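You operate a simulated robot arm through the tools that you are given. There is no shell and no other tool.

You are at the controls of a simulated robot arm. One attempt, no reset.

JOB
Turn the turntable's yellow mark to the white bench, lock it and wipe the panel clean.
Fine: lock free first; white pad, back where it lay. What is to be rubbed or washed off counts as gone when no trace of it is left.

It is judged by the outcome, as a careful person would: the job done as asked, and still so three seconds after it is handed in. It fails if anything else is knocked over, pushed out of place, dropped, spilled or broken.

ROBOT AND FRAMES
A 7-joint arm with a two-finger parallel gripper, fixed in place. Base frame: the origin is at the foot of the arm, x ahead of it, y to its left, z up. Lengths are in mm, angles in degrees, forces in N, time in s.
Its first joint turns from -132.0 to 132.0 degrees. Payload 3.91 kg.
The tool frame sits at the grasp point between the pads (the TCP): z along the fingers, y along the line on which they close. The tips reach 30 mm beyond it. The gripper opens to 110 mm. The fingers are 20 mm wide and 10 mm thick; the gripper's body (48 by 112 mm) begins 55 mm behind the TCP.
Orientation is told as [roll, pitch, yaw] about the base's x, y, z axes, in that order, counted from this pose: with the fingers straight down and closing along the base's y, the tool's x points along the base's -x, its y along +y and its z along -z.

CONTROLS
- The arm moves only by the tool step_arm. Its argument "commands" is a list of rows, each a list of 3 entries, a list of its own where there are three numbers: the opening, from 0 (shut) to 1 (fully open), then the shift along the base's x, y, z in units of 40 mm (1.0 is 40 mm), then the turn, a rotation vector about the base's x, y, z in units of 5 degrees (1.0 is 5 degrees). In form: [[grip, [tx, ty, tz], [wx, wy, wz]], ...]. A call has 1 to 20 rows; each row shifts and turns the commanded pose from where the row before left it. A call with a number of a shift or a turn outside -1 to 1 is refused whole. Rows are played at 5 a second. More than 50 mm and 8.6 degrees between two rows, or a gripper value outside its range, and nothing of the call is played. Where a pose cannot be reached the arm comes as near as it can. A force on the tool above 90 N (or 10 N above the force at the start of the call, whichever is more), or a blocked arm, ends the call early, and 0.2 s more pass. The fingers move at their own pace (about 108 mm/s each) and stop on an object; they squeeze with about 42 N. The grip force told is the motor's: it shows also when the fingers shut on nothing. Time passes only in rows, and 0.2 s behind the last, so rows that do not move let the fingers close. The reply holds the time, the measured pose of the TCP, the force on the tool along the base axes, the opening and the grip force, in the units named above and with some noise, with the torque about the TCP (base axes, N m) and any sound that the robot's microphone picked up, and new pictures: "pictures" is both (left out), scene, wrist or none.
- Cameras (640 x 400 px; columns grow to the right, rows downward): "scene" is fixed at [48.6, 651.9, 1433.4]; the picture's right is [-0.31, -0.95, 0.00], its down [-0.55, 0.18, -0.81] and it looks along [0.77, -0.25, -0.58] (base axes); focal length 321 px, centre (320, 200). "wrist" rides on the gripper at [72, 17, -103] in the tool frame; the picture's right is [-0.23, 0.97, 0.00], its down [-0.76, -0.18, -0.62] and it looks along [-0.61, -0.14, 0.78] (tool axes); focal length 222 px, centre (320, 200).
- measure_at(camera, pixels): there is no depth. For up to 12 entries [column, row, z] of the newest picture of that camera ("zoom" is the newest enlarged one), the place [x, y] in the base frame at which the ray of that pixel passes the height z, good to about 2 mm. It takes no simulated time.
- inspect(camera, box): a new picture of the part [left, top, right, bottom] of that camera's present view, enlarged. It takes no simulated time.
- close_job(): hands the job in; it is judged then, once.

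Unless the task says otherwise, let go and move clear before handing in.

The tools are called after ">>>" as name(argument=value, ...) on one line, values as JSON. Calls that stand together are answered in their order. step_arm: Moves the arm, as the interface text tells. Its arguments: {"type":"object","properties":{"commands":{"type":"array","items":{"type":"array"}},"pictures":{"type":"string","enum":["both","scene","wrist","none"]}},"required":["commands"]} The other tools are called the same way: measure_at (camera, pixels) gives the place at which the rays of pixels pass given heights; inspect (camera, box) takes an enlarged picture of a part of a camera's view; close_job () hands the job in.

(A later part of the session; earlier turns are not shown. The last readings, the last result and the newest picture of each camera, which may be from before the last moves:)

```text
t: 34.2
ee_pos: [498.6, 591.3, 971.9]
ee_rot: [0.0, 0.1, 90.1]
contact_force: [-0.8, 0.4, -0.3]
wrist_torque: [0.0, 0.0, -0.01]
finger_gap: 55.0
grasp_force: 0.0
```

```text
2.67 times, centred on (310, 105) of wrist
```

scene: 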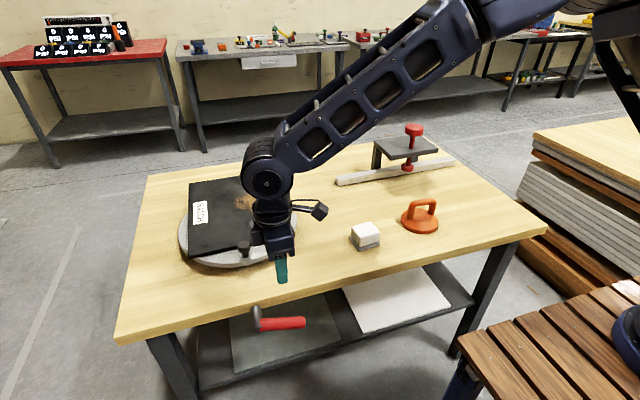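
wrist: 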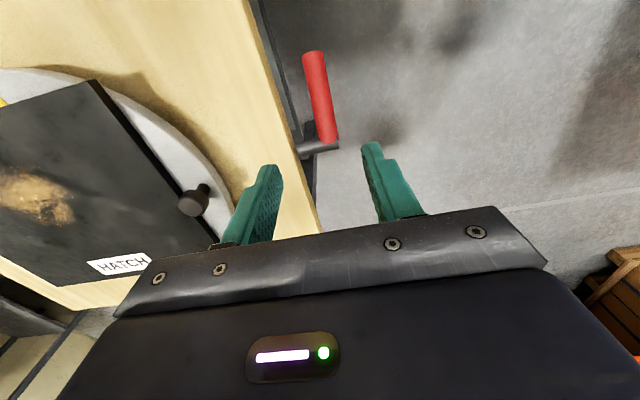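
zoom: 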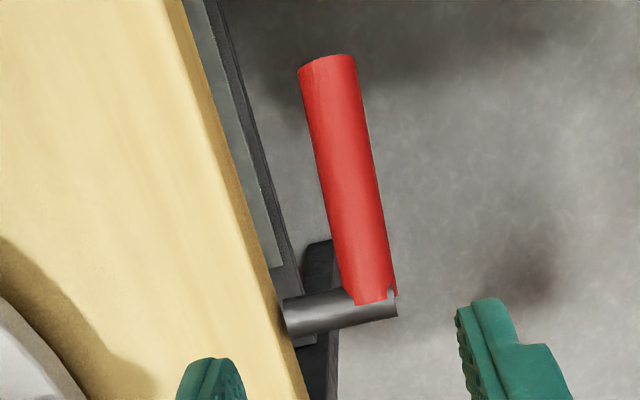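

Handle is centred between fingers at x≈499. I descend around it, with force watch.

>>> step_arm(commands=[[0.5, [0.02, -0.1, -0.9], [0, 0, 0]], [0.5, [0, -0.1, -0.9], [0, 0, 0]], [0.5, [0, -0.1, -0.9], [0, 0, 0]], [0.5, [0, 0, -0.9], [0, 0, 0]], [0.5, [0, 0, -0.5], [0, 0, 0]], [0.5, [0, 0, 0], [0, 0, 0]]])

>>> step_arm(commands=[[0.5, [0, 0, -0.5], [0, 0, 0]], [0.5, [0, 0, -0.5], [0, 0, 0]], [0.5, [0, 0, -0.45], [0, 0, 0]], [0.5, [0, 0, 0], [0, 0, 0]]])

```text
t: 35.6
ee_pos: [499.4, 581.5, 807.9]
ee_rot: [-0.1, 0.0, 90.0]
contact_force: [-0.3, -0.1, -0.1]
wrist_torque: [-0.02, 0.0, -0.02]
finger_gap: 55.2
grasp_force: 0.0
```

scene: 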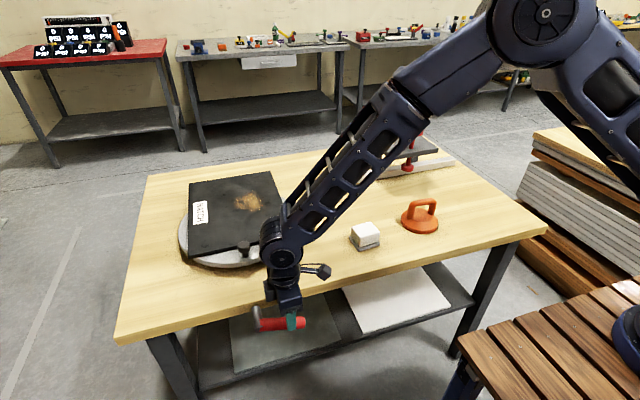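
wrist: 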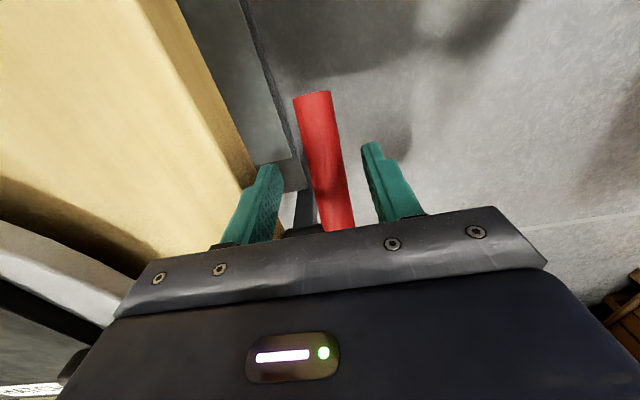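

```text
t: 36.6
ee_pos: [500.7, 580.7, 748.8]
ee_rot: [0.0, 0.0, 89.9]
contact_force: [-0.1, 0.5, -0.1]
wrist_torque: [-0.01, 0.01, -0.02]
finger_gap: 55.2
grasp_force: 0.1
```

scene: 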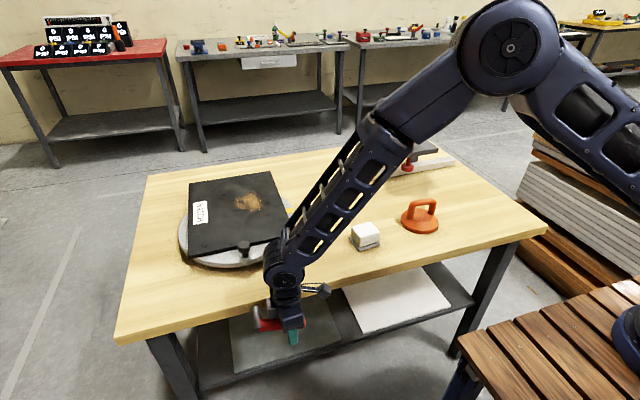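
wrist: 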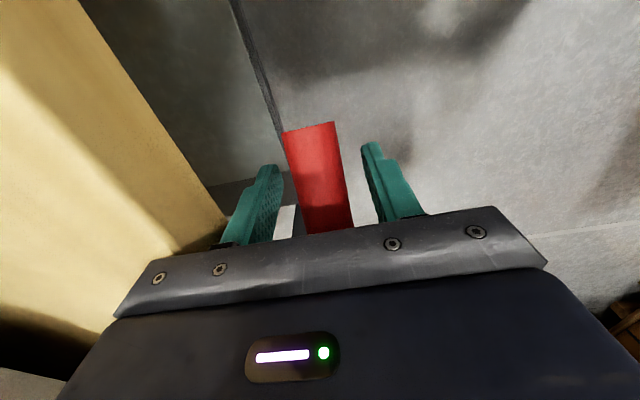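

The handle is between the pads. I close on it, then test a small movement up.

>>> step_arm(commands=[[0.3, [0, 0, 0], [0, 0, 0]], [0.2, [0, 0, 0], [0, 0, 0]], [0, [0, 0, 0], [0, 0, 0]], [0, [0, 0, 0], [0, 0, 0]]], pictures="wrist")

>>> step_arm(commands=[[0, [0, 0, 0.1], [0, 0, 0]], [0, [0, 0, 0.1], [0, 0, 0]], [0, [0, 0, 0], [0, 0, 0]]], pictures="wrist")

```text
t: 37.6
ee_pos: [497.9, 580.4, 749.1]
ee_rot: [0.1, 0.0, 90.0]
contact_force: [-15.1, -2.2, -1.2]
wrist_torque: [0.05, -0.03, -0.02]
finger_gap: 27.7
grasp_force: 44.7
```

wrist: 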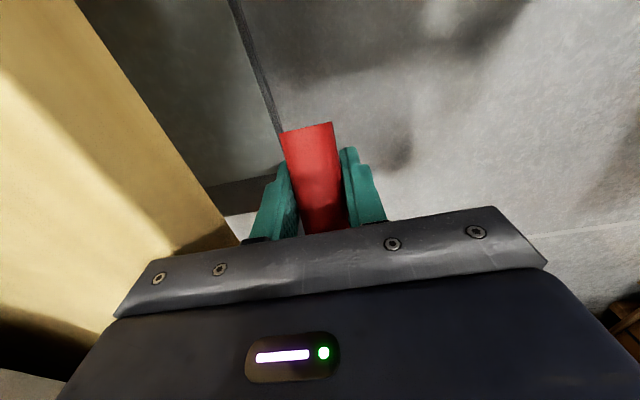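

```text
t: 38.4
ee_pos: [499.1, 579.4, 757.1]
ee_rot: [0.1, 0.2, 90.1]
contact_force: [-28.2, -19.1, -25.4]
wrist_torque: [-1.29, -0.18, 0.11]
finger_gap: 27.6
grasp_force: 45.0
```

wrist: 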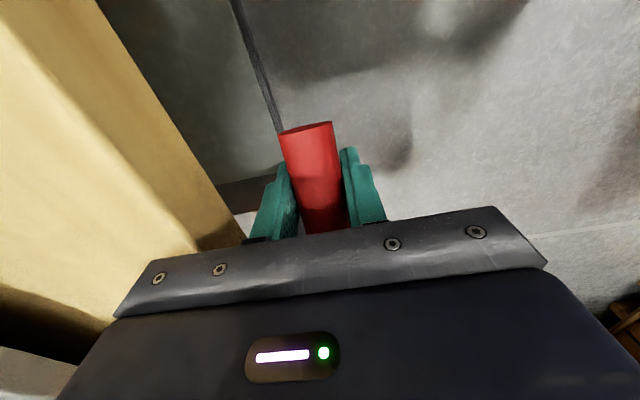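

Going up 8 mm met about 25 N. I test down for comparison.

>>> step_arm(commands=[[0, [-0.05, 0, -0.1], [0, 0, 0]], [0, [-0.02, 0, -0.1], [0, 0, 0]], [0, [0, 0, 0], [0, 0, 0]]], pictures="none")

>>> step_arm(commands=[[0, [0, 0, -0.1], [0, 0, 0]], [0, [0, 0, -0.1], [0, 0, 0]], [0, [0, 0, 0], [0, 0, 0]]], pictures="both")

```text
t: 39.2
ee_pos: [499.0, 580.3, 753.2]
ee_rot: [-0.1, -0.2, 90.1]
contact_force: [-9.1, -17.1, 14.1]
wrist_torque: [1.57, -0.07, 0.01]
finger_gap: 28.0
grasp_force: 44.7
```

```text
t: 40.0
ee_pos: [498.0, 581.9, 746.7]
ee_rot: [-0.3, -0.4, 89.9]
contact_force: [7.4, 11.7, 74.3]
wrist_torque: [0.0, 0.0, -0.33]
finger_gap: 27.6
grasp_force: 45.2
```

scene: 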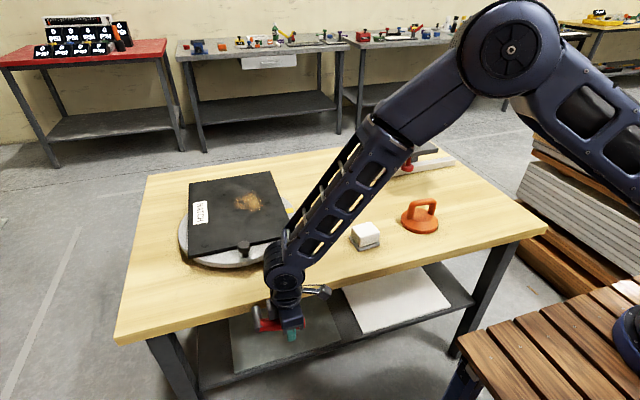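
wrist: 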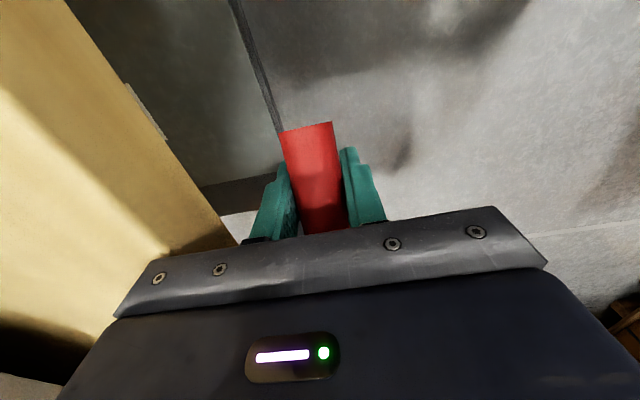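

Down is blocked (74 N at a stop) while up gives; so the lever swings upward from its stop. I raise it along its arc about (y=653, z=750), first 30°.

>>> step_arm(commands=[[0, [0.03, 0, 0.2], [0, 0, 0]], [0, [0, 0.0075, 0.1575], [-0.5, 0, 0]], [0, [0, 0.02, 0.155], [-0.5, 0, 0]], [0, [0, 0.035, 0.1525], [-0.5, 0, 0]], [0, [0, 0.045, 0.15], [-0.5, 0, 0]], [0, [0, 0.06, 0.145], [-0.5, 0, 0]], [0, [0, 0.0725, 0.14], [-0.5, 0, 0]], [0, [0, 0, 0], [0, 0, 0]]])

```text
t: 41.8
ee_pos: [499.8, 585.8, 786.9]
ee_rot: [0.0, 15.1, 89.9]
contact_force: [3.7, -70.2, 4.6]
wrist_torque: [-0.14, 0.05, 0.01]
finger_gap: 27.7
grasp_force: 44.6
```

scene: 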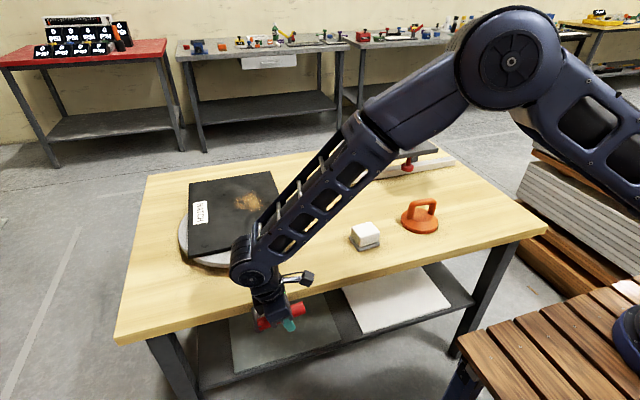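
wrist: 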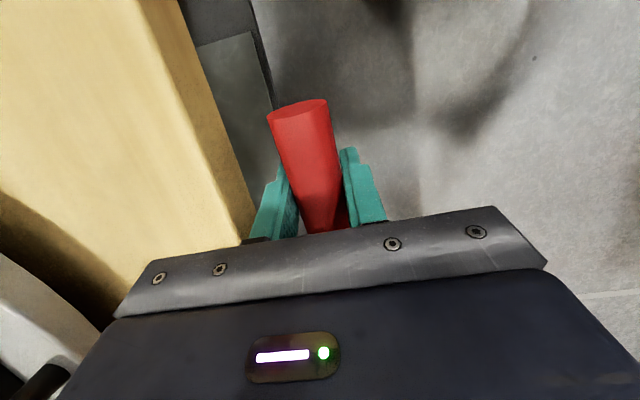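

The side force shows the axis is a bit higher (≈759). I correct the arc and continue to 60°.

>>> step_arm(commands=[[0, [0, 0, 0.265], [-0.5, 0, 0]], [0, [0, 0.085, 0.135], [-0.5, 0, 0]], [0, [0, 0.095, 0.125], [-0.5, 0, 0]], [0, [0, 0.1075, 0.1175], [-0.5, 0, 0]], [0, [0, 0, 0], [0, 0, 0]]])

```text
t: 43.0
ee_pos: [498.5, 599.2, 813.8]
ee_rot: [0.0, 25.0, 90.0]
contact_force: [12.3, -33.1, 2.1]
wrist_torque: [-0.99, 0.1, 0.07]
finger_gap: 28.1
grasp_force: 44.7
```

scene: 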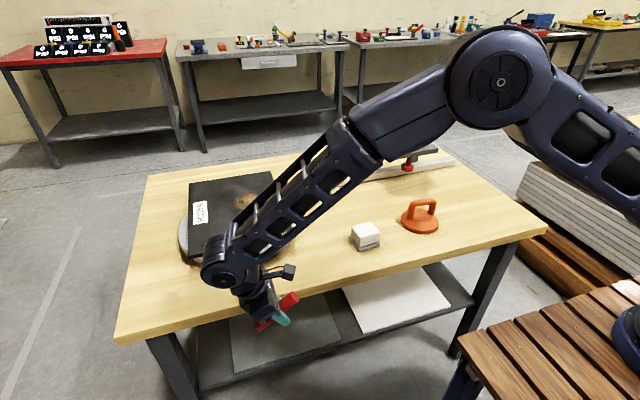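
wrist: 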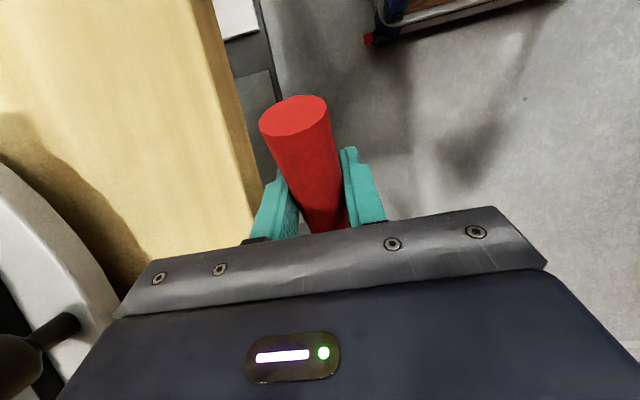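

The lever follows. I continue toward 75°.

>>> step_arm(commands=[[0, [0, 0.1, 0.1075], [-0.5, 0, 0]], [0, [0, 0.11, 0.095], [-0.5, 0, 0]], [0, [0, 0.13, 0.085], [-0.5, 0, 0]], [0, [0, 0.14, 0.075], [-0.5, 0, 0]], [0, [0, 0, 0], [0, 0, 0]]])

```text
t: 44.2
ee_pos: [499.2, 616.8, 824.8]
ee_rot: [0.2, 35.2, 90.2]
contact_force: [7.7, -62.2, -41.6]
wrist_torque: [-0.66, -0.2, -0.26]
finger_gap: 27.5
grasp_force: 44.8
```

scene: 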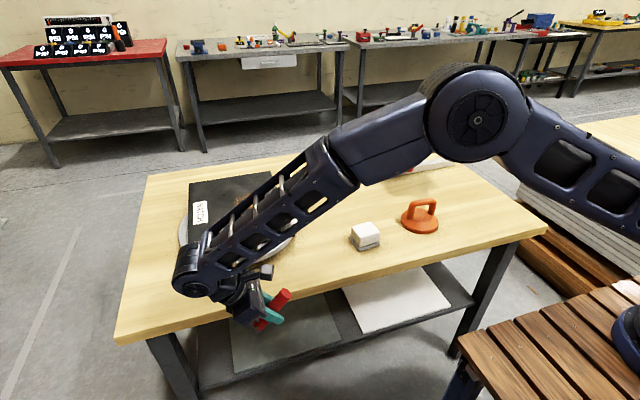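
wrist: 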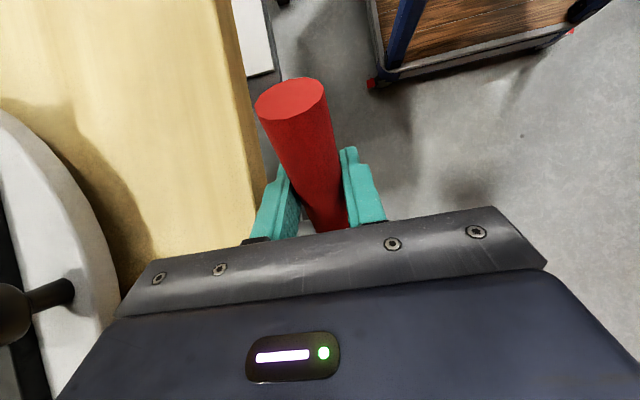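

Resistance rose to ~74 N along the swing at about 60–70° — probably the other stop. I relax a little, and check by a tiny further push.

>>> step_arm(commands=[[0, [0, 0.04, 0.02], [0, 0, 0]], [0, [0, 0, 0], [0, 0, 0]]], pictures="none")

>>> inspect(camera="scene", box=[210, 250, 320, 350])

```text
t: 44.8
ee_pos: [498.6, 618.8, 825.9]
ee_rot: [0.0, 35.2, 90.1]
contact_force: [13.9, -58.3, -47.6]
wrist_torque: [-0.05, -0.04, -0.16]
finger_gap: 27.6
grasp_force: 44.7
```

```text
4.00 times, centred on (265, 300) of scene
```

zoom: 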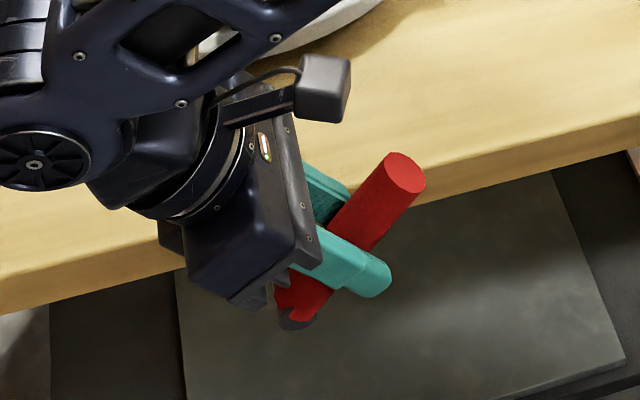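

It moved 2 mm without a rise in force, so it isn't a hard stop. I keep following the arc.

>>> step_arm(commands=[[0, [0, 0.1, 0.04], [-0.5, 0, 0]], [0, [0, 0.1, 0.03], [-0.5, 0, 0]], [0, [0, 0, 0], [0, 0, 0]]], pictures="scene")

```text
t: 45.6
ee_pos: [499.5, 627.7, 829.7]
ee_rot: [0.1, 40.2, 90.0]
contact_force: [15.0, -64.3, -35.7]
wrist_torque: [-0.68, -0.07, -0.01]
finger_gap: 27.6
grasp_force: 45.6
```

scene: 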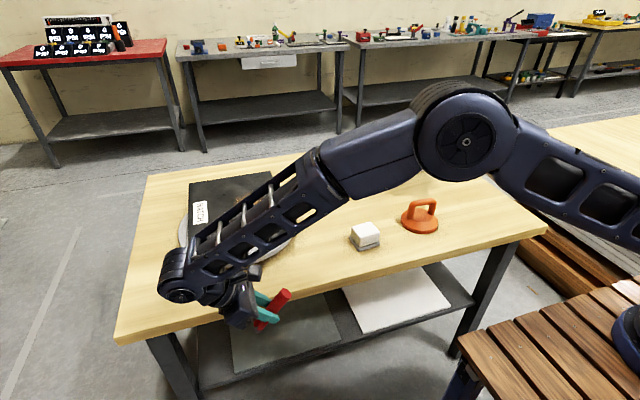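

Still moving at ~70°. I continue to ~85–90° without turning the tool further.

>>> step_arm(commands=[[0, [0, 0.13, 0.05], [0, 0, 0]], [0, [0, 0.13, 0.03], [0, 0, 0]], [0, [0, 0.1, 0.02], [0, 0, 0]], [0, [0, 0, 0], [0, 0, 0]]], pictures="scene")

>>> inspect(camera="scene", box=[210, 250, 320, 350])

```text
t: 46.6
ee_pos: [499.2, 642.5, 836.1]
ee_rot: [0.1, 40.1, 90.0]
contact_force: [12.6, -71.9, -19.3]
wrist_torque: [-1.28, -0.31, 0.1]
finger_gap: 27.6
grasp_force: 45.2
```

scene: 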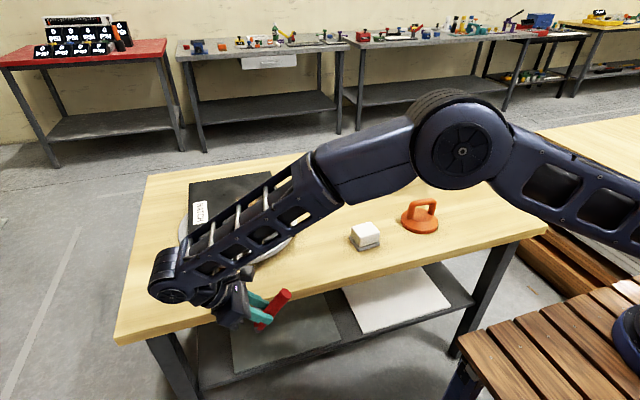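

```text
4.00 times, centred on (265, 300) of scene
```

zoom: 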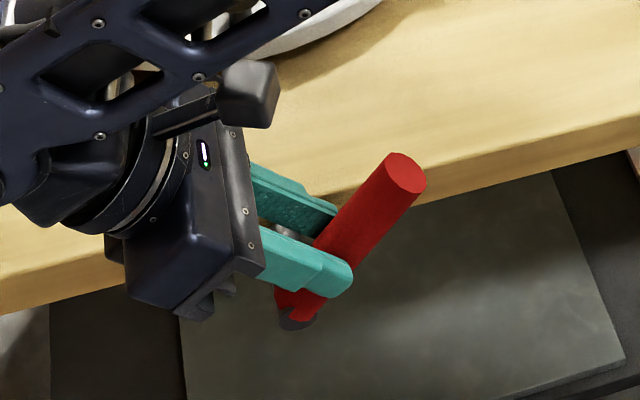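

The handle didn't move between the last two zooms (its end stays at (405,170)); the pads slid along it, so the lever is at its upper stop. I relax, release and retreat along the tool axis.

>>> step_arm(commands=[[0, [0, -0.25, -0.1], [0, 0, 0]], [0, [0, 0, 0], [0, 0, 0]], [0.45, [0, 0, 0], [0, 0, 0]], [0.5, [0, 0, 0], [0, 0, 0]], [0.5, [0, 0.3, 0.36], [0, 0, 0]], [0.5, [0, 0.5, 0.6], [0, 0, 0]], [0.5, [0, 0.5, 0.6], [0, 0, 0]], [0.5, [0, 0, 0.9], [0, 0, 0]], [0.5, [0, 0, 0.9], [0, 0, 0]], [0.5, [0, 0, 0], [0, 0, 0]]])

>>> inspect(camera="scene", box=[210, 250, 320, 350])

```text
t: 48.8
ee_pos: [499.1, 684.8, 966.9]
ee_rot: [0.1, 39.9, 90.0]
contact_force: [0.2, -1.2, 0.2]
wrist_torque: [-0.01, 0.04, -0.01]
finger_gap: 54.9
grasp_force: 0.2
```

scene: 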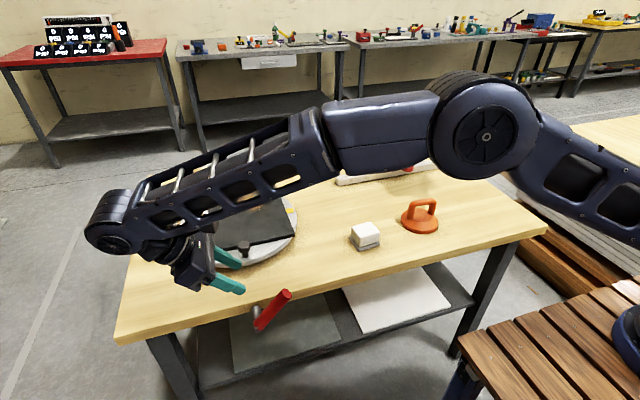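
wrist: 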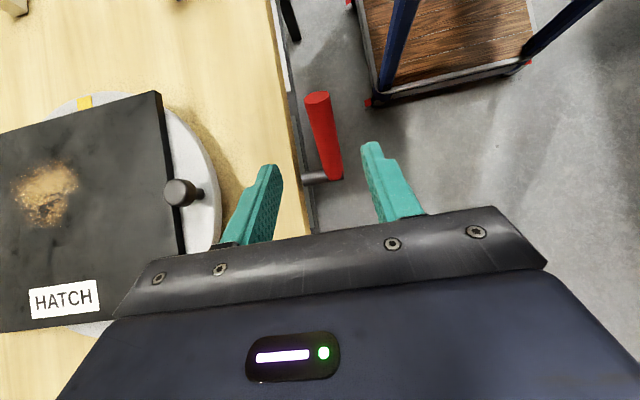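

```text
4.00 times, centred on (265, 300) of scene
```

zoom: 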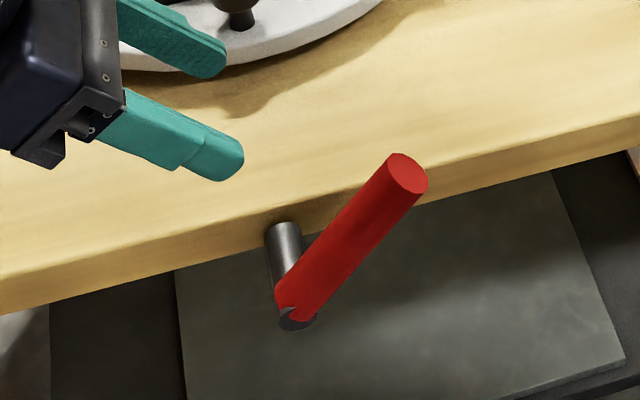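

The lever stays raised at its upper stop. I measure where its end is and the disc from this new wrist view.

>>> measure_at(camera="zoom", pixels=[[405, 172, 820], [405, 172, 840], [405, 172, 860], [297, 315, 750], [297, 315, 770], [283, 235, 750]])

>>> measure_at(camera="wrist", pixels=[[317, 97, 820], [317, 97, 840], [317, 97, 860], [85, 102, 815], [85, 102, 825], [200, 193, 815], [180, 192, 850], [180, 192, 870], [158, 92, 840], [185, 256, 840], [221, 190, 815], [45, 190, 840]])

>>> inspect(camera="wrist", box=[0, 70, 240, 340])

```text
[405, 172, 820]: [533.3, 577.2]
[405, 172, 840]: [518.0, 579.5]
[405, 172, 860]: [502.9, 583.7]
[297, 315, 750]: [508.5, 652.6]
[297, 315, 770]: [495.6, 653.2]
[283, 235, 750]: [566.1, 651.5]
```

```text
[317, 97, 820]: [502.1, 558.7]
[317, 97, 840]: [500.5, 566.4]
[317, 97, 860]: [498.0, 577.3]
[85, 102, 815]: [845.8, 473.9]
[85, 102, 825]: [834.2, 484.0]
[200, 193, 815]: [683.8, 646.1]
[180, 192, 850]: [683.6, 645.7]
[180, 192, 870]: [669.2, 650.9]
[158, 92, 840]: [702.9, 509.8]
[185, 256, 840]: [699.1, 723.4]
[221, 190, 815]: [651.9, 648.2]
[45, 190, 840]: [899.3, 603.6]
```

```text
1.48 times, centred on (120, 205) of wrist
```

zoom: 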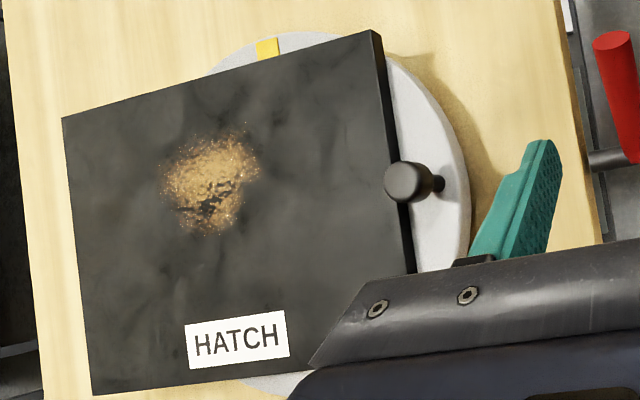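

Lever's end is at about (499,583,865), ~56° up. Geometry refined: disc top z≈828, centre ≈(828,651), knob head ≈(669,651,870), panel top z≈840. Reaching the knob's final place (~(805,807)) needs the tool tilted outward; I'll orient the tool: undo the tilt, then yaw so the camera is on top.

>>> step_arm(commands=[[0.5, [0, -0.2, 0.5], [1, 0, 0]], [0.5, [0, -0.2, 0.5], [1, 0, 0]], [0.5, [0, -0.2, 0.5], [1, 0, 0]], [0.5, [0, -0.2, 0.5], [1, 0, 0]], [0.5, [0, -0.2, 0.5], [1, 0, 0]], [0.5, [0, -0.2, 0.5], [1, 0, 0]], [0.5, [0, -0.2, 0.5], [1, 0, 0]], [0.5, [0, -0.2, 0], [1, 0, 0]], [0.5, [0, 0, 0], [0, 0, 1]], [0.5, [0, 0, 0], [0, 0, 1]], [0.5, [0, 0, 0], [0, 0, 1]], [0.5, [0, 0, 0], [0, 0, 1]], [0.5, [0, 0, 0], [0, 0, 1]], [0.5, [0, 0, 0], [0, 0, 1]], [0.5, [0, 0, 0], [0, 0, 1]], [0.5, [0, 0, 0], [0, 0, 1]], [0.5, [0, 0, 0], [0, 0, 1]], [0.5, [0, 0, 0], [0, 0, 1]]], pictures="none")

>>> step_arm(commands=[[0.5, [0, 0, 0], [0, 0, 1]], [0.5, [0, 0, 0], [0, 0, 1]], [0.5, [0, 0, 0], [0, 0, 1]], [0.5, [0, 0, 0], [0, 0, 1]], [0.5, [0, 0, 0], [0, 0, 1]], [0.5, [0, 0, 0], [0, 0, 1]], [0.5, [0, 0, 0], [0, 0, 1]], [0.5, [0, 0, 0], [0, 0, 1]], [0.5, [0, 0, 0], [0, 0, 1]], [0.5, [0, 0, 0], [0, 0, 1]], [0.5, [0, 0, 0], [0, 0, 1]], [0.5, [0, 0, 0], [0, 0, 1]], [0.5, [0, 0, 0], [0, 0, 1]], [0.5, [0, 0, 0], [0, 0, 1]], [0.5, [0, 0, 0], [0, 0, 1]], [0.5, [0, 0, 0], [0, 0, 1]], [0.5, [0, 0, 0], [0, 0, 1]], [0.5, [0, 0, 0], [0, 0, 0]]], pictures="both")

```text
t: 52.6
ee_pos: [498.9, 622.1, 1105.0]
ee_rot: [0.1, 0.0, 139.9]
contact_force: [-0.8, 0.1, 0.3]
wrist_torque: [0.01, -0.02, -0.06]
finger_gap: 55.1
grasp_force: 0.1
```

```text
t: 56.4
ee_pos: [500.2, 621.8, 1104.4]
ee_rot: [0.0, 0.0, -134.9]
contact_force: [0.1, 0.5, -1.0]
wrist_torque: [-0.01, 0.01, 0.01]
finger_gap: 55.1
grasp_force: 0.1
```

scene: 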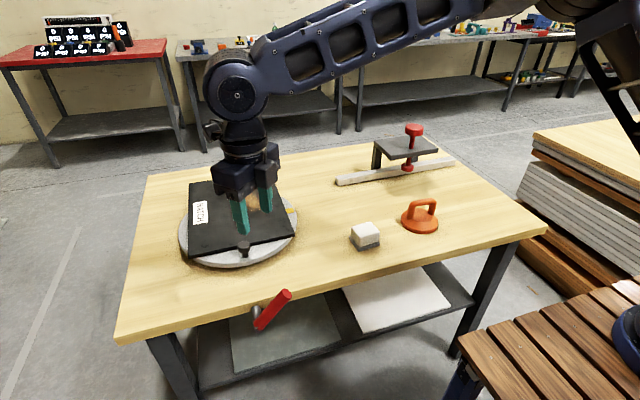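
wrist: 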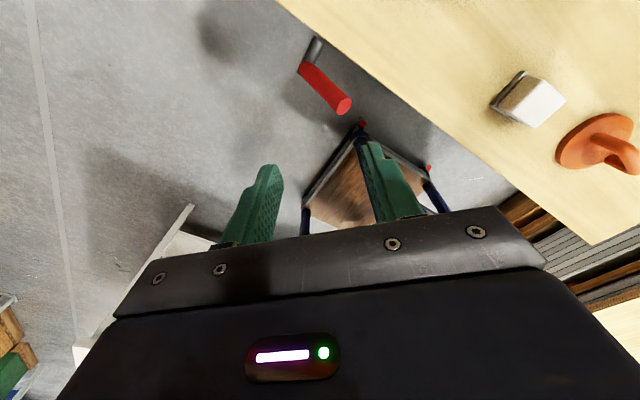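

Now I tilt 45° outward while testing reach to above the knob's final place (~(799,801)).

>>> step_arm(commands=[[0.5, [0.83, 0.5, -0.3], [0.707, -0.707, 0]], [0.5, [0.83, 0.5, -0.3], [0.707, -0.707, 0]], [0.5, [0.83, 0.5, -0.3], [0.707, -0.707, 0]], [0.5, [0.83, 0.5, -0.3], [0.707, -0.707, 0]], [0.5, [0.83, 0.5, -0.3], [0.707, -0.707, 0]], [0.5, [0.83, 0.5, -0.3], [0.707, -0.707, 0]], [0.5, [0.83, 0.5, -0.3], [0.707, -0.707, 0]], [0.5, [0.83, 0.5, -0.3], [0.707, -0.707, 0]], [0.5, [0.83, 0.5, -0.3], [0.707, -0.707, 0]], [0.5, [0, 0, 0], [0, 0, 0]]])

```text
t: 58.6
ee_pos: [800.9, 801.9, 997.5]
ee_rot: [-0.1, 45.1, -135.0]
contact_force: [-0.1, -0.7, -0.3]
wrist_torque: [-0.03, -0.04, 0.02]
finger_gap: 54.8
grasp_force: 0.0
```

scene: 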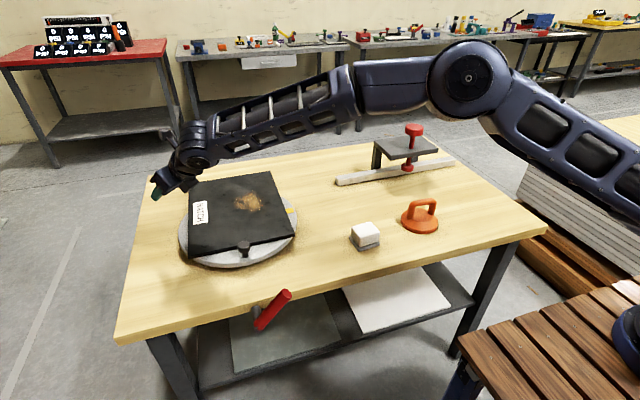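
wrist: 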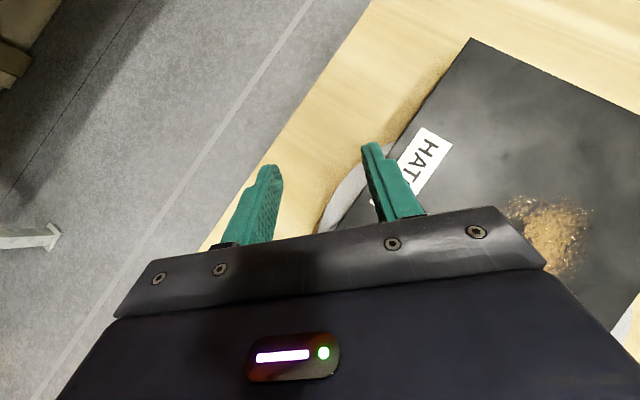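

Reached at z≈998. I test the height of ~895 here too (still above the panel at 840).

>>> step_arm(commands=[[0.5, [0, 0, -0.85], [0, 0, 0]], [0.5, [0, 0, -0.85], [0, 0, 0]], [0.5, [0, 0, -0.85], [0, 0, 0]], [0.5, [0, 0, 0], [0, 0, 0]]])

```text
t: 59.6
ee_pos: [799.0, 801.8, 893.1]
ee_rot: [0.0, 44.9, -135.0]
contact_force: [0.9, -0.8, 0.5]
wrist_torque: [0.0, 0.0, -0.02]
finger_gap: 55.0
grasp_force: 0.0
```

scene: 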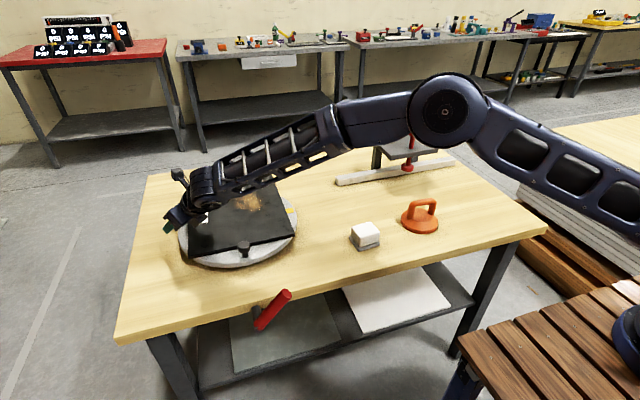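
wrist: 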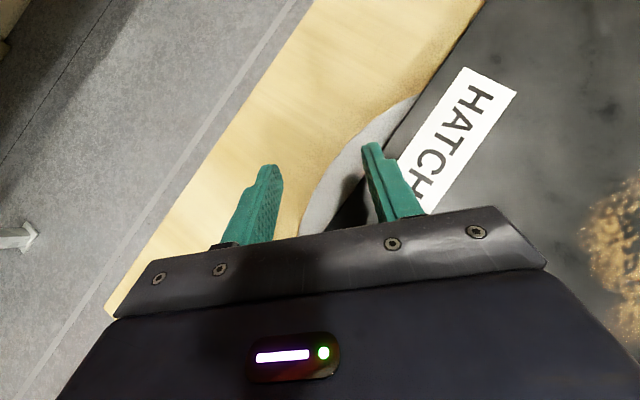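

Reachable. I go up and back to above the knob's present place.

>>> step_arm(commands=[[0.5, [0, 0, 0.85], [0, 0, 0]], [0.5, [0, 0, 0.85], [0, 0, 0]], [0.5, [-0.675, -0.785, 0], [0, 0, 0]], [0.5, [-0.675, -0.785, 0], [0, 0, 0]], [0.5, [-0.675, -0.785, 0], [0, 0, 0]], [0.5, [-0.675, -0.785, 0], [0, 0, 0]], [0.5, [-0.675, -0.785, 0], [0, 0, 0]], [0.5, [0, 0, 0], [0, 0, 0]]])

>>> inspect(camera="wrist", box=[220, 80, 440, 240])

>>> inspect(camera="scene", box=[180, 170, 310, 280])

```text
t: 61.4
ee_pos: [667.5, 639.2, 963.9]
ee_rot: [-0.1, 45.0, -135.4]
contact_force: [2.4, -2.5, 1.2]
wrist_torque: [0.11, 0.28, 0.18]
finger_gap: 55.2
grasp_force: 0.1
```

scene: 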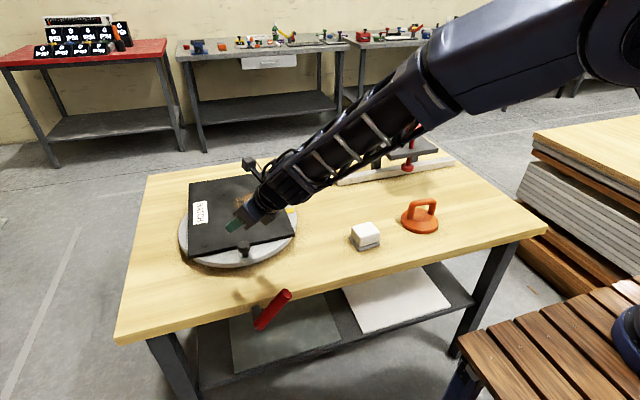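
wrist: 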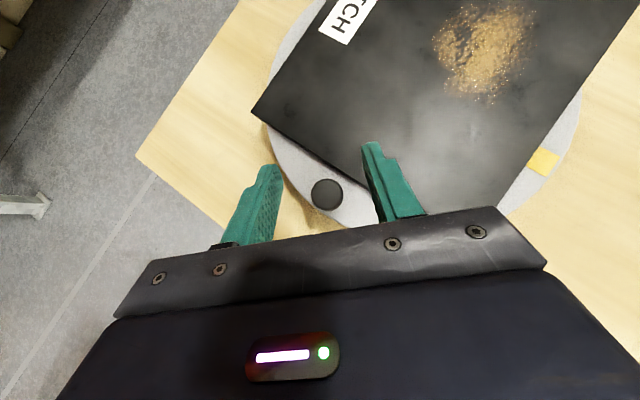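

```text
2.50 times, centred on (330, 160) of wrist
```

zoom: 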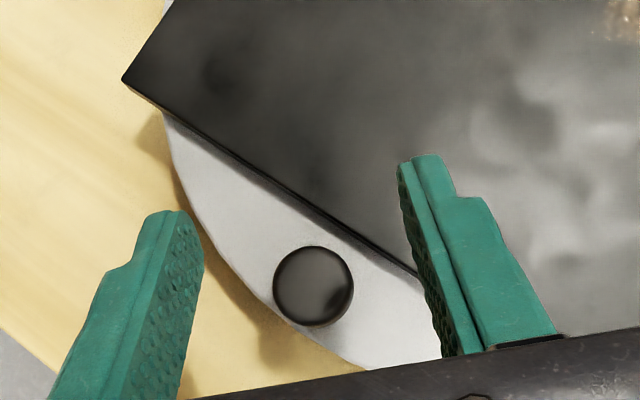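

```text
3.64 times, centred on (245, 225) of scene
```

zoom: 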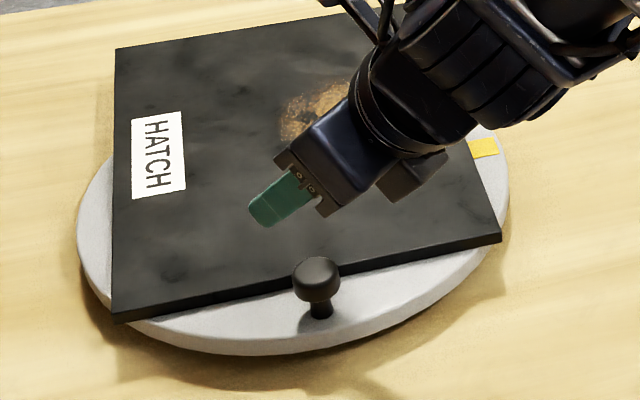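

Good view: the knob at (326,193) sits between the fingers' lines. I measure it, the mark and the panel edge.

>>> step_arm(commands=[[0.5, [0, 0, 0], [0, 0, 0]]])

>>> measure_at(camera="wrist", pixels=[[326, 193, 860], [326, 193, 880], [326, 193, 890], [310, 193, 880], [342, 193, 880], [543, 162, 815], [543, 162, 828], [251, 112, 840], [400, 205, 840], [585, 90, 828], [270, 60, 828], [335, 226, 820]])

```text
t: 61.8
ee_pos: [663.1, 642.7, 961.5]
ee_rot: [-0.1, 44.8, -135.0]
contact_force: [-0.3, -0.1, 0.3]
wrist_torque: [0.01, -0.03, 0.02]
finger_gap: 54.9
grasp_force: 0.0
```

scene: 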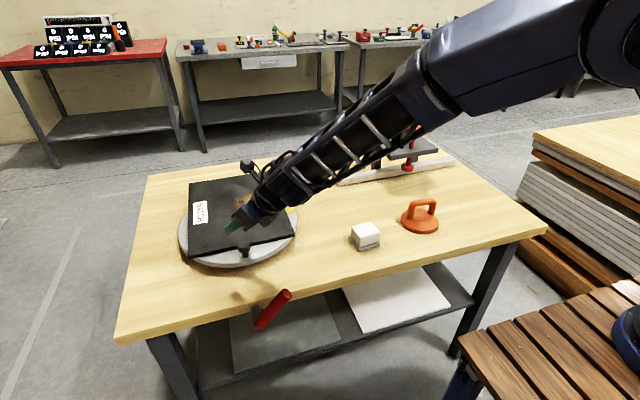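
wrist: 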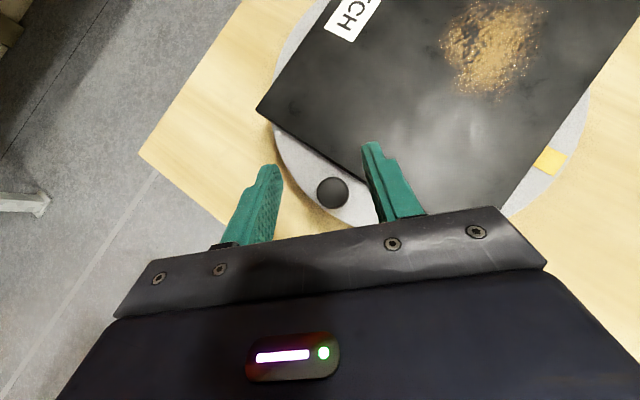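

```text
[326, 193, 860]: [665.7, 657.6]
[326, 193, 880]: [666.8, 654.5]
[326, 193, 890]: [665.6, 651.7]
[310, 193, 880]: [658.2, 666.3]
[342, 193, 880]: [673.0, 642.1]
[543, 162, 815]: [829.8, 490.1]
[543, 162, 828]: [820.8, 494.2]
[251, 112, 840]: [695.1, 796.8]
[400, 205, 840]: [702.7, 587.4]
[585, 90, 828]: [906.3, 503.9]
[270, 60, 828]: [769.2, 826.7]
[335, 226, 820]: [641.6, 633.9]
```

>>> measure_at(camera="wrist", pixels=[[332, 192, 860], [332, 192, 880], [316, 192, 880], [348, 192, 880], [550, 160, 815], [550, 160, 828], [257, 111, 840], [500, 210, 840], [590, 92, 828], [275, 60, 828], [275, 120, 828]])

>>> inspect(camera="wrist", box=[220, 80, 440, 240])

```text
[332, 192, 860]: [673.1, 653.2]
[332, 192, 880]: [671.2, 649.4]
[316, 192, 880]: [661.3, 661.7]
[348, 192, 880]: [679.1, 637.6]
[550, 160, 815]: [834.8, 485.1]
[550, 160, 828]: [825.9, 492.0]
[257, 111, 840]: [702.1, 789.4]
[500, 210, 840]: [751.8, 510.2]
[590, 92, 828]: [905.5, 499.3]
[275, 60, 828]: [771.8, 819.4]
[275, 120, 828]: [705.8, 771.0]
```

```text
2.50 times, centred on (330, 160) of wrist
```

zoom: 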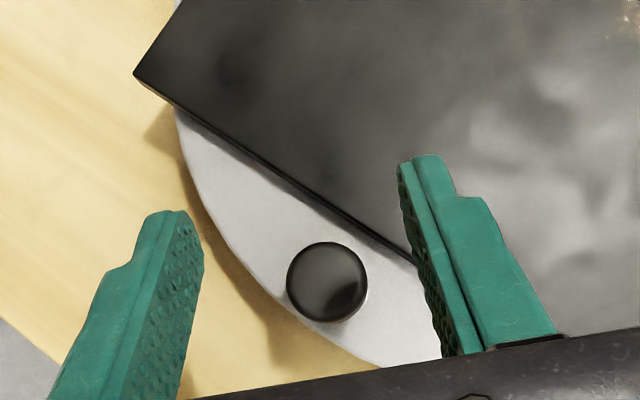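

Knob head ≈(671,650.5), Ø30, centred between the fingers. I descend to it and look.

>>> step_arm(commands=[[0.5, [0.05, 0.05, -0.7], [0, 0, 0]], [0.5, [0, 0, -0.7], [0, 0, 0]], [0.5, [0, 0, -0.6], [0, 0, 0]], [0.5, [0, 0, 0], [0, 0, 0]], [0.5, [0, 0, 0], [0, 0, 0]]])

>>> inspect(camera="scene", box=[180, 190, 300, 280])

>>> inspect(camera="wrist", box=[220, 120, 440, 240])

```text
t: 63.0
ee_pos: [664.1, 647.1, 881.4]
ee_rot: [0.1, 44.8, -135.1]
contact_force: [0.8, 0.2, 0.3]
wrist_torque: [-0.02, 0.01, -0.02]
finger_gap: 55.0
grasp_force: 0.1
```

scene: 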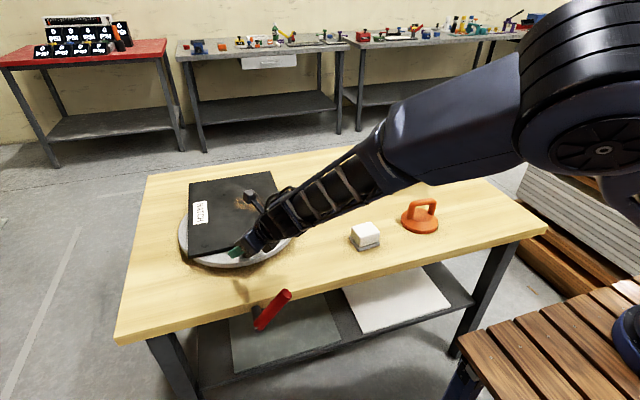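
wrist: 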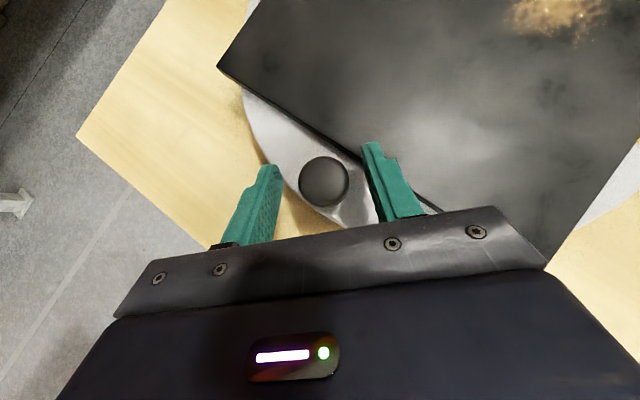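

```text
4.44 times, centred on (240, 235) of scene
```

zoom: 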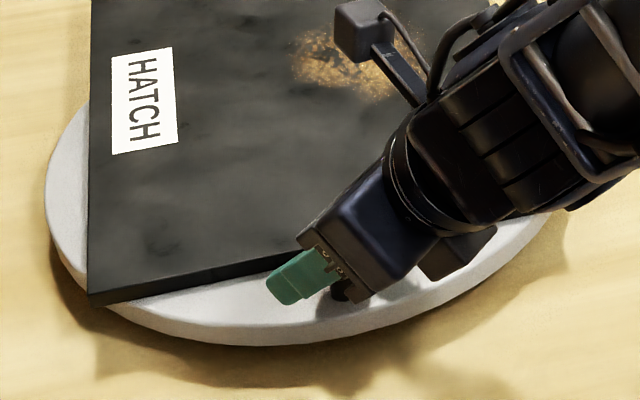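

```text
2.91 times, centred on (330, 180) of wrist
```

zoom: 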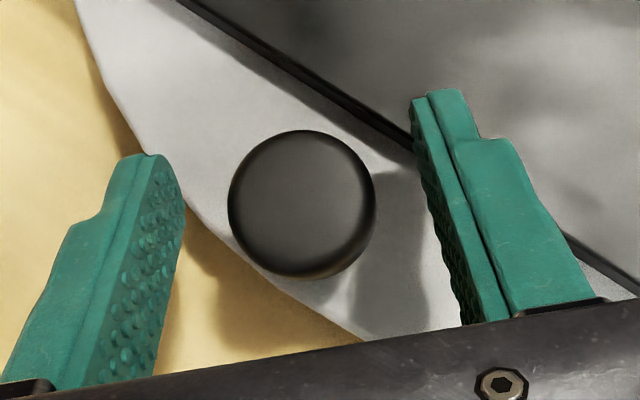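

The knob is nicely between the pads. I close on it.

>>> step_arm(commands=[[0.35, [0, 0, 0], [0, 0, 0]], [0.2, [0, 0, 0], [0, 0, 0]], [0.1, [0, 0, 0], [0, 0, 0]], [0.1, [0, 0, 0], [0, 0, 0]]])

```text
t: 64.0
ee_pos: [666.6, 646.4, 883.0]
ee_rot: [0.1, 44.9, -135.1]
contact_force: [9.1, -1.4, -0.7]
wrist_torque: [0.12, -0.22, -0.25]
finger_gap: 31.4
grasp_force: 45.3
```

scene: 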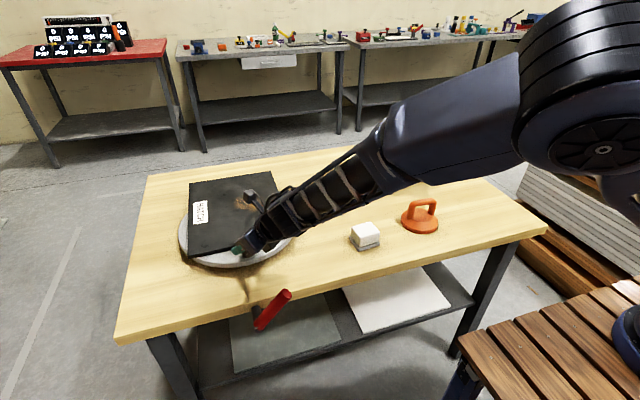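
wrist: 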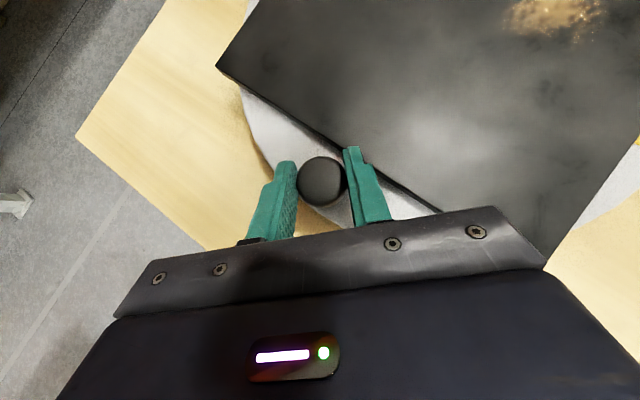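

Gripped (31 mm). I try a first 5° of turning along the knob's circle, about 14 mm toward +y.

>>> step_arm(commands=[[0.1, [0, 0.11, 0], [0, 0, 0]], [0.1, [0.005, 0.115, 0], [0, 0, 0]], [0.1, [0.01, 0.117, 0], [0, 0, 0]], [0.1, [0, 0, 0], [0, 0, 0]]])

```text
t: 65.0
ee_pos: [664.7, 659.3, 883.0]
ee_rot: [0.0, 45.0, -134.9]
contact_force: [7.0, -5.7, -3.2]
wrist_torque: [-0.1, -0.34, -0.71]
finger_gap: 31.5
grasp_force: 44.7
```

scene: 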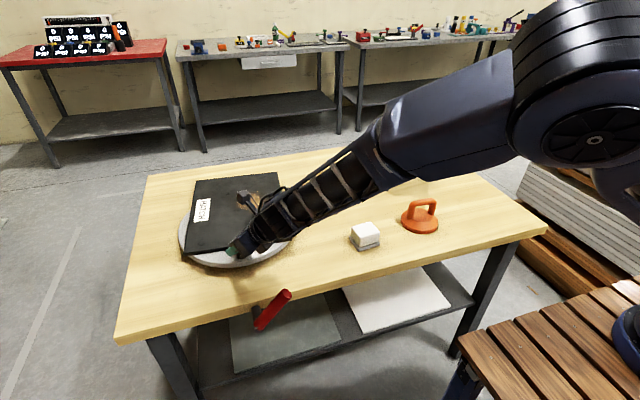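
wrist: 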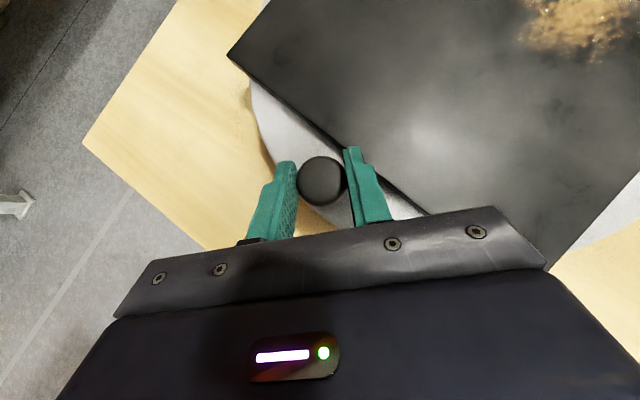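

The disc turned freely together with the panel. I continue to 45°.

>>> step_arm(commands=[[0.1, [0.045, 0.34, 0], [0, 0, 0]], [0.1, [0.0725, 0.3325, 0], [0, 0, 0]], [0.1, [0.105, 0.3275, 0], [0, 0, 0]], [0.1, [0.13, 0.3175, 0], [0, 0, 0]], [0.1, [0, 0, 0], [0, 0, 0]]], pictures="none")

>>> step_arm(commands=[[0.1, [0.1575, 0.3025, 0], [0, 0, 0]], [0.1, [0.185, 0.29, 0], [0, 0, 0]], [0.1, [0.2075, 0.27, 0], [0, 0, 0]], [0.1, [0.2325, 0.2525, 0], [0, 0, 0]], [0.1, [0, 0, 0], [0, 0, 0]]])

```text
t: 66.2
ee_pos: [681.0, 711.1, 884.5]
ee_rot: [0.0, 45.0, -135.1]
contact_force: [21.5, -10.0, 6.1]
wrist_torque: [0.34, -0.12, -0.16]
finger_gap: 30.6
grasp_force: 44.8
```

```text
t: 67.4
ee_pos: [713.8, 755.3, 884.6]
ee_rot: [0.1, 45.0, -135.1]
contact_force: [24.1, -24.4, 18.0]
wrist_torque: [-0.53, -0.15, -0.26]
finger_gap: 30.5
grasp_force: 45.0
```

scene: 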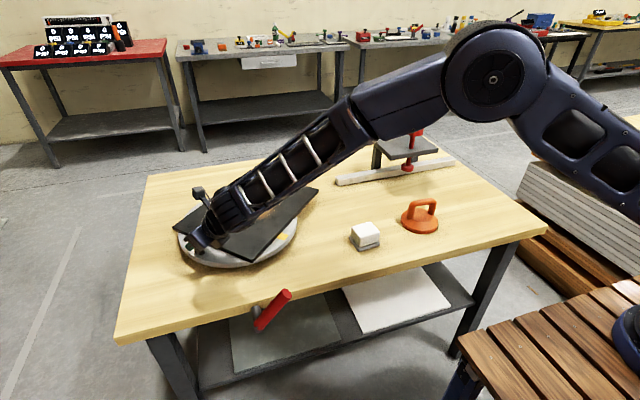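
wrist: 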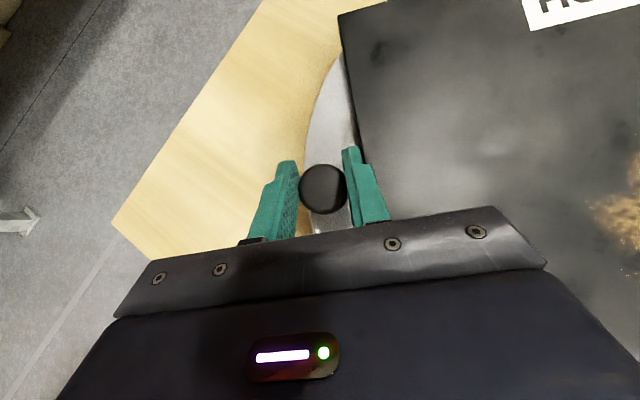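

Side force indicates the true circle is slightly smaller (centre ≈(819,654)). I correct the arc and go on.

>>> step_arm(commands=[[0.1, [0.3525, 0.2025, 0], [0, 0, 0]], [0.1, [0.2625, 0.18, 0], [0, 0, 0]], [0.1, [0.2775, 0.1575, 0], [0, 0, 0]], [0.1, [0.29, 0.1325, 0], [0, 0, 0]], [0.1, [0, 0, 0], [0, 0, 0]]])

```text
t: 68.6
ee_pos: [756.4, 786.7, 882.9]
ee_rot: [-0.2, 45.0, -135.0]
contact_force: [-3.4, 4.7, 17.0]
wrist_torque: [-0.25, 0.37, -0.12]
finger_gap: 29.3
grasp_force: 44.7
```

scene: 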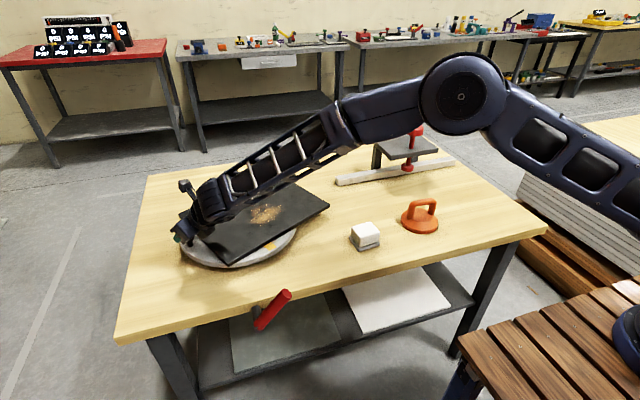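
wrist: 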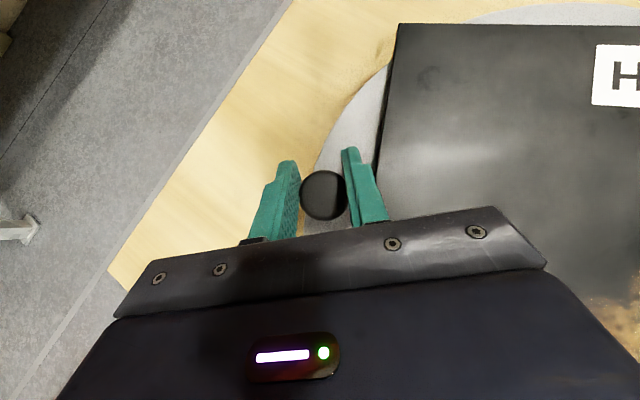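

>>> inspect(camera="scene", box=[160, 170, 340, 280])

>>> inspect(camera="wrist", box=[220, 120, 440, 240])

```text
3.56 times, centred on (250, 225) of scene
```

zoom: 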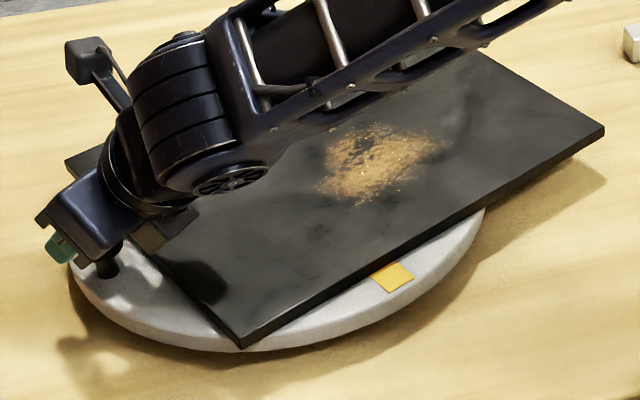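

```text
2.91 times, centred on (330, 180) of wrist
```

zoom: 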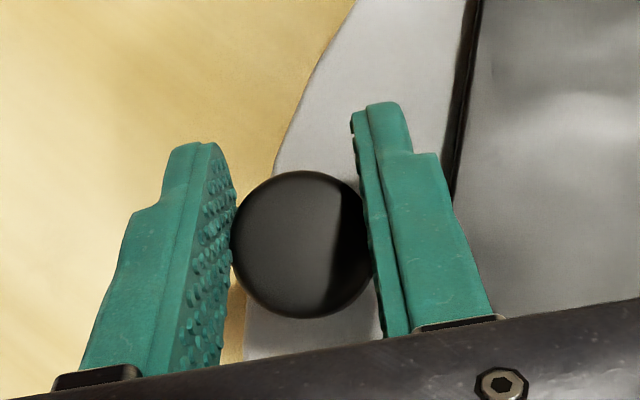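

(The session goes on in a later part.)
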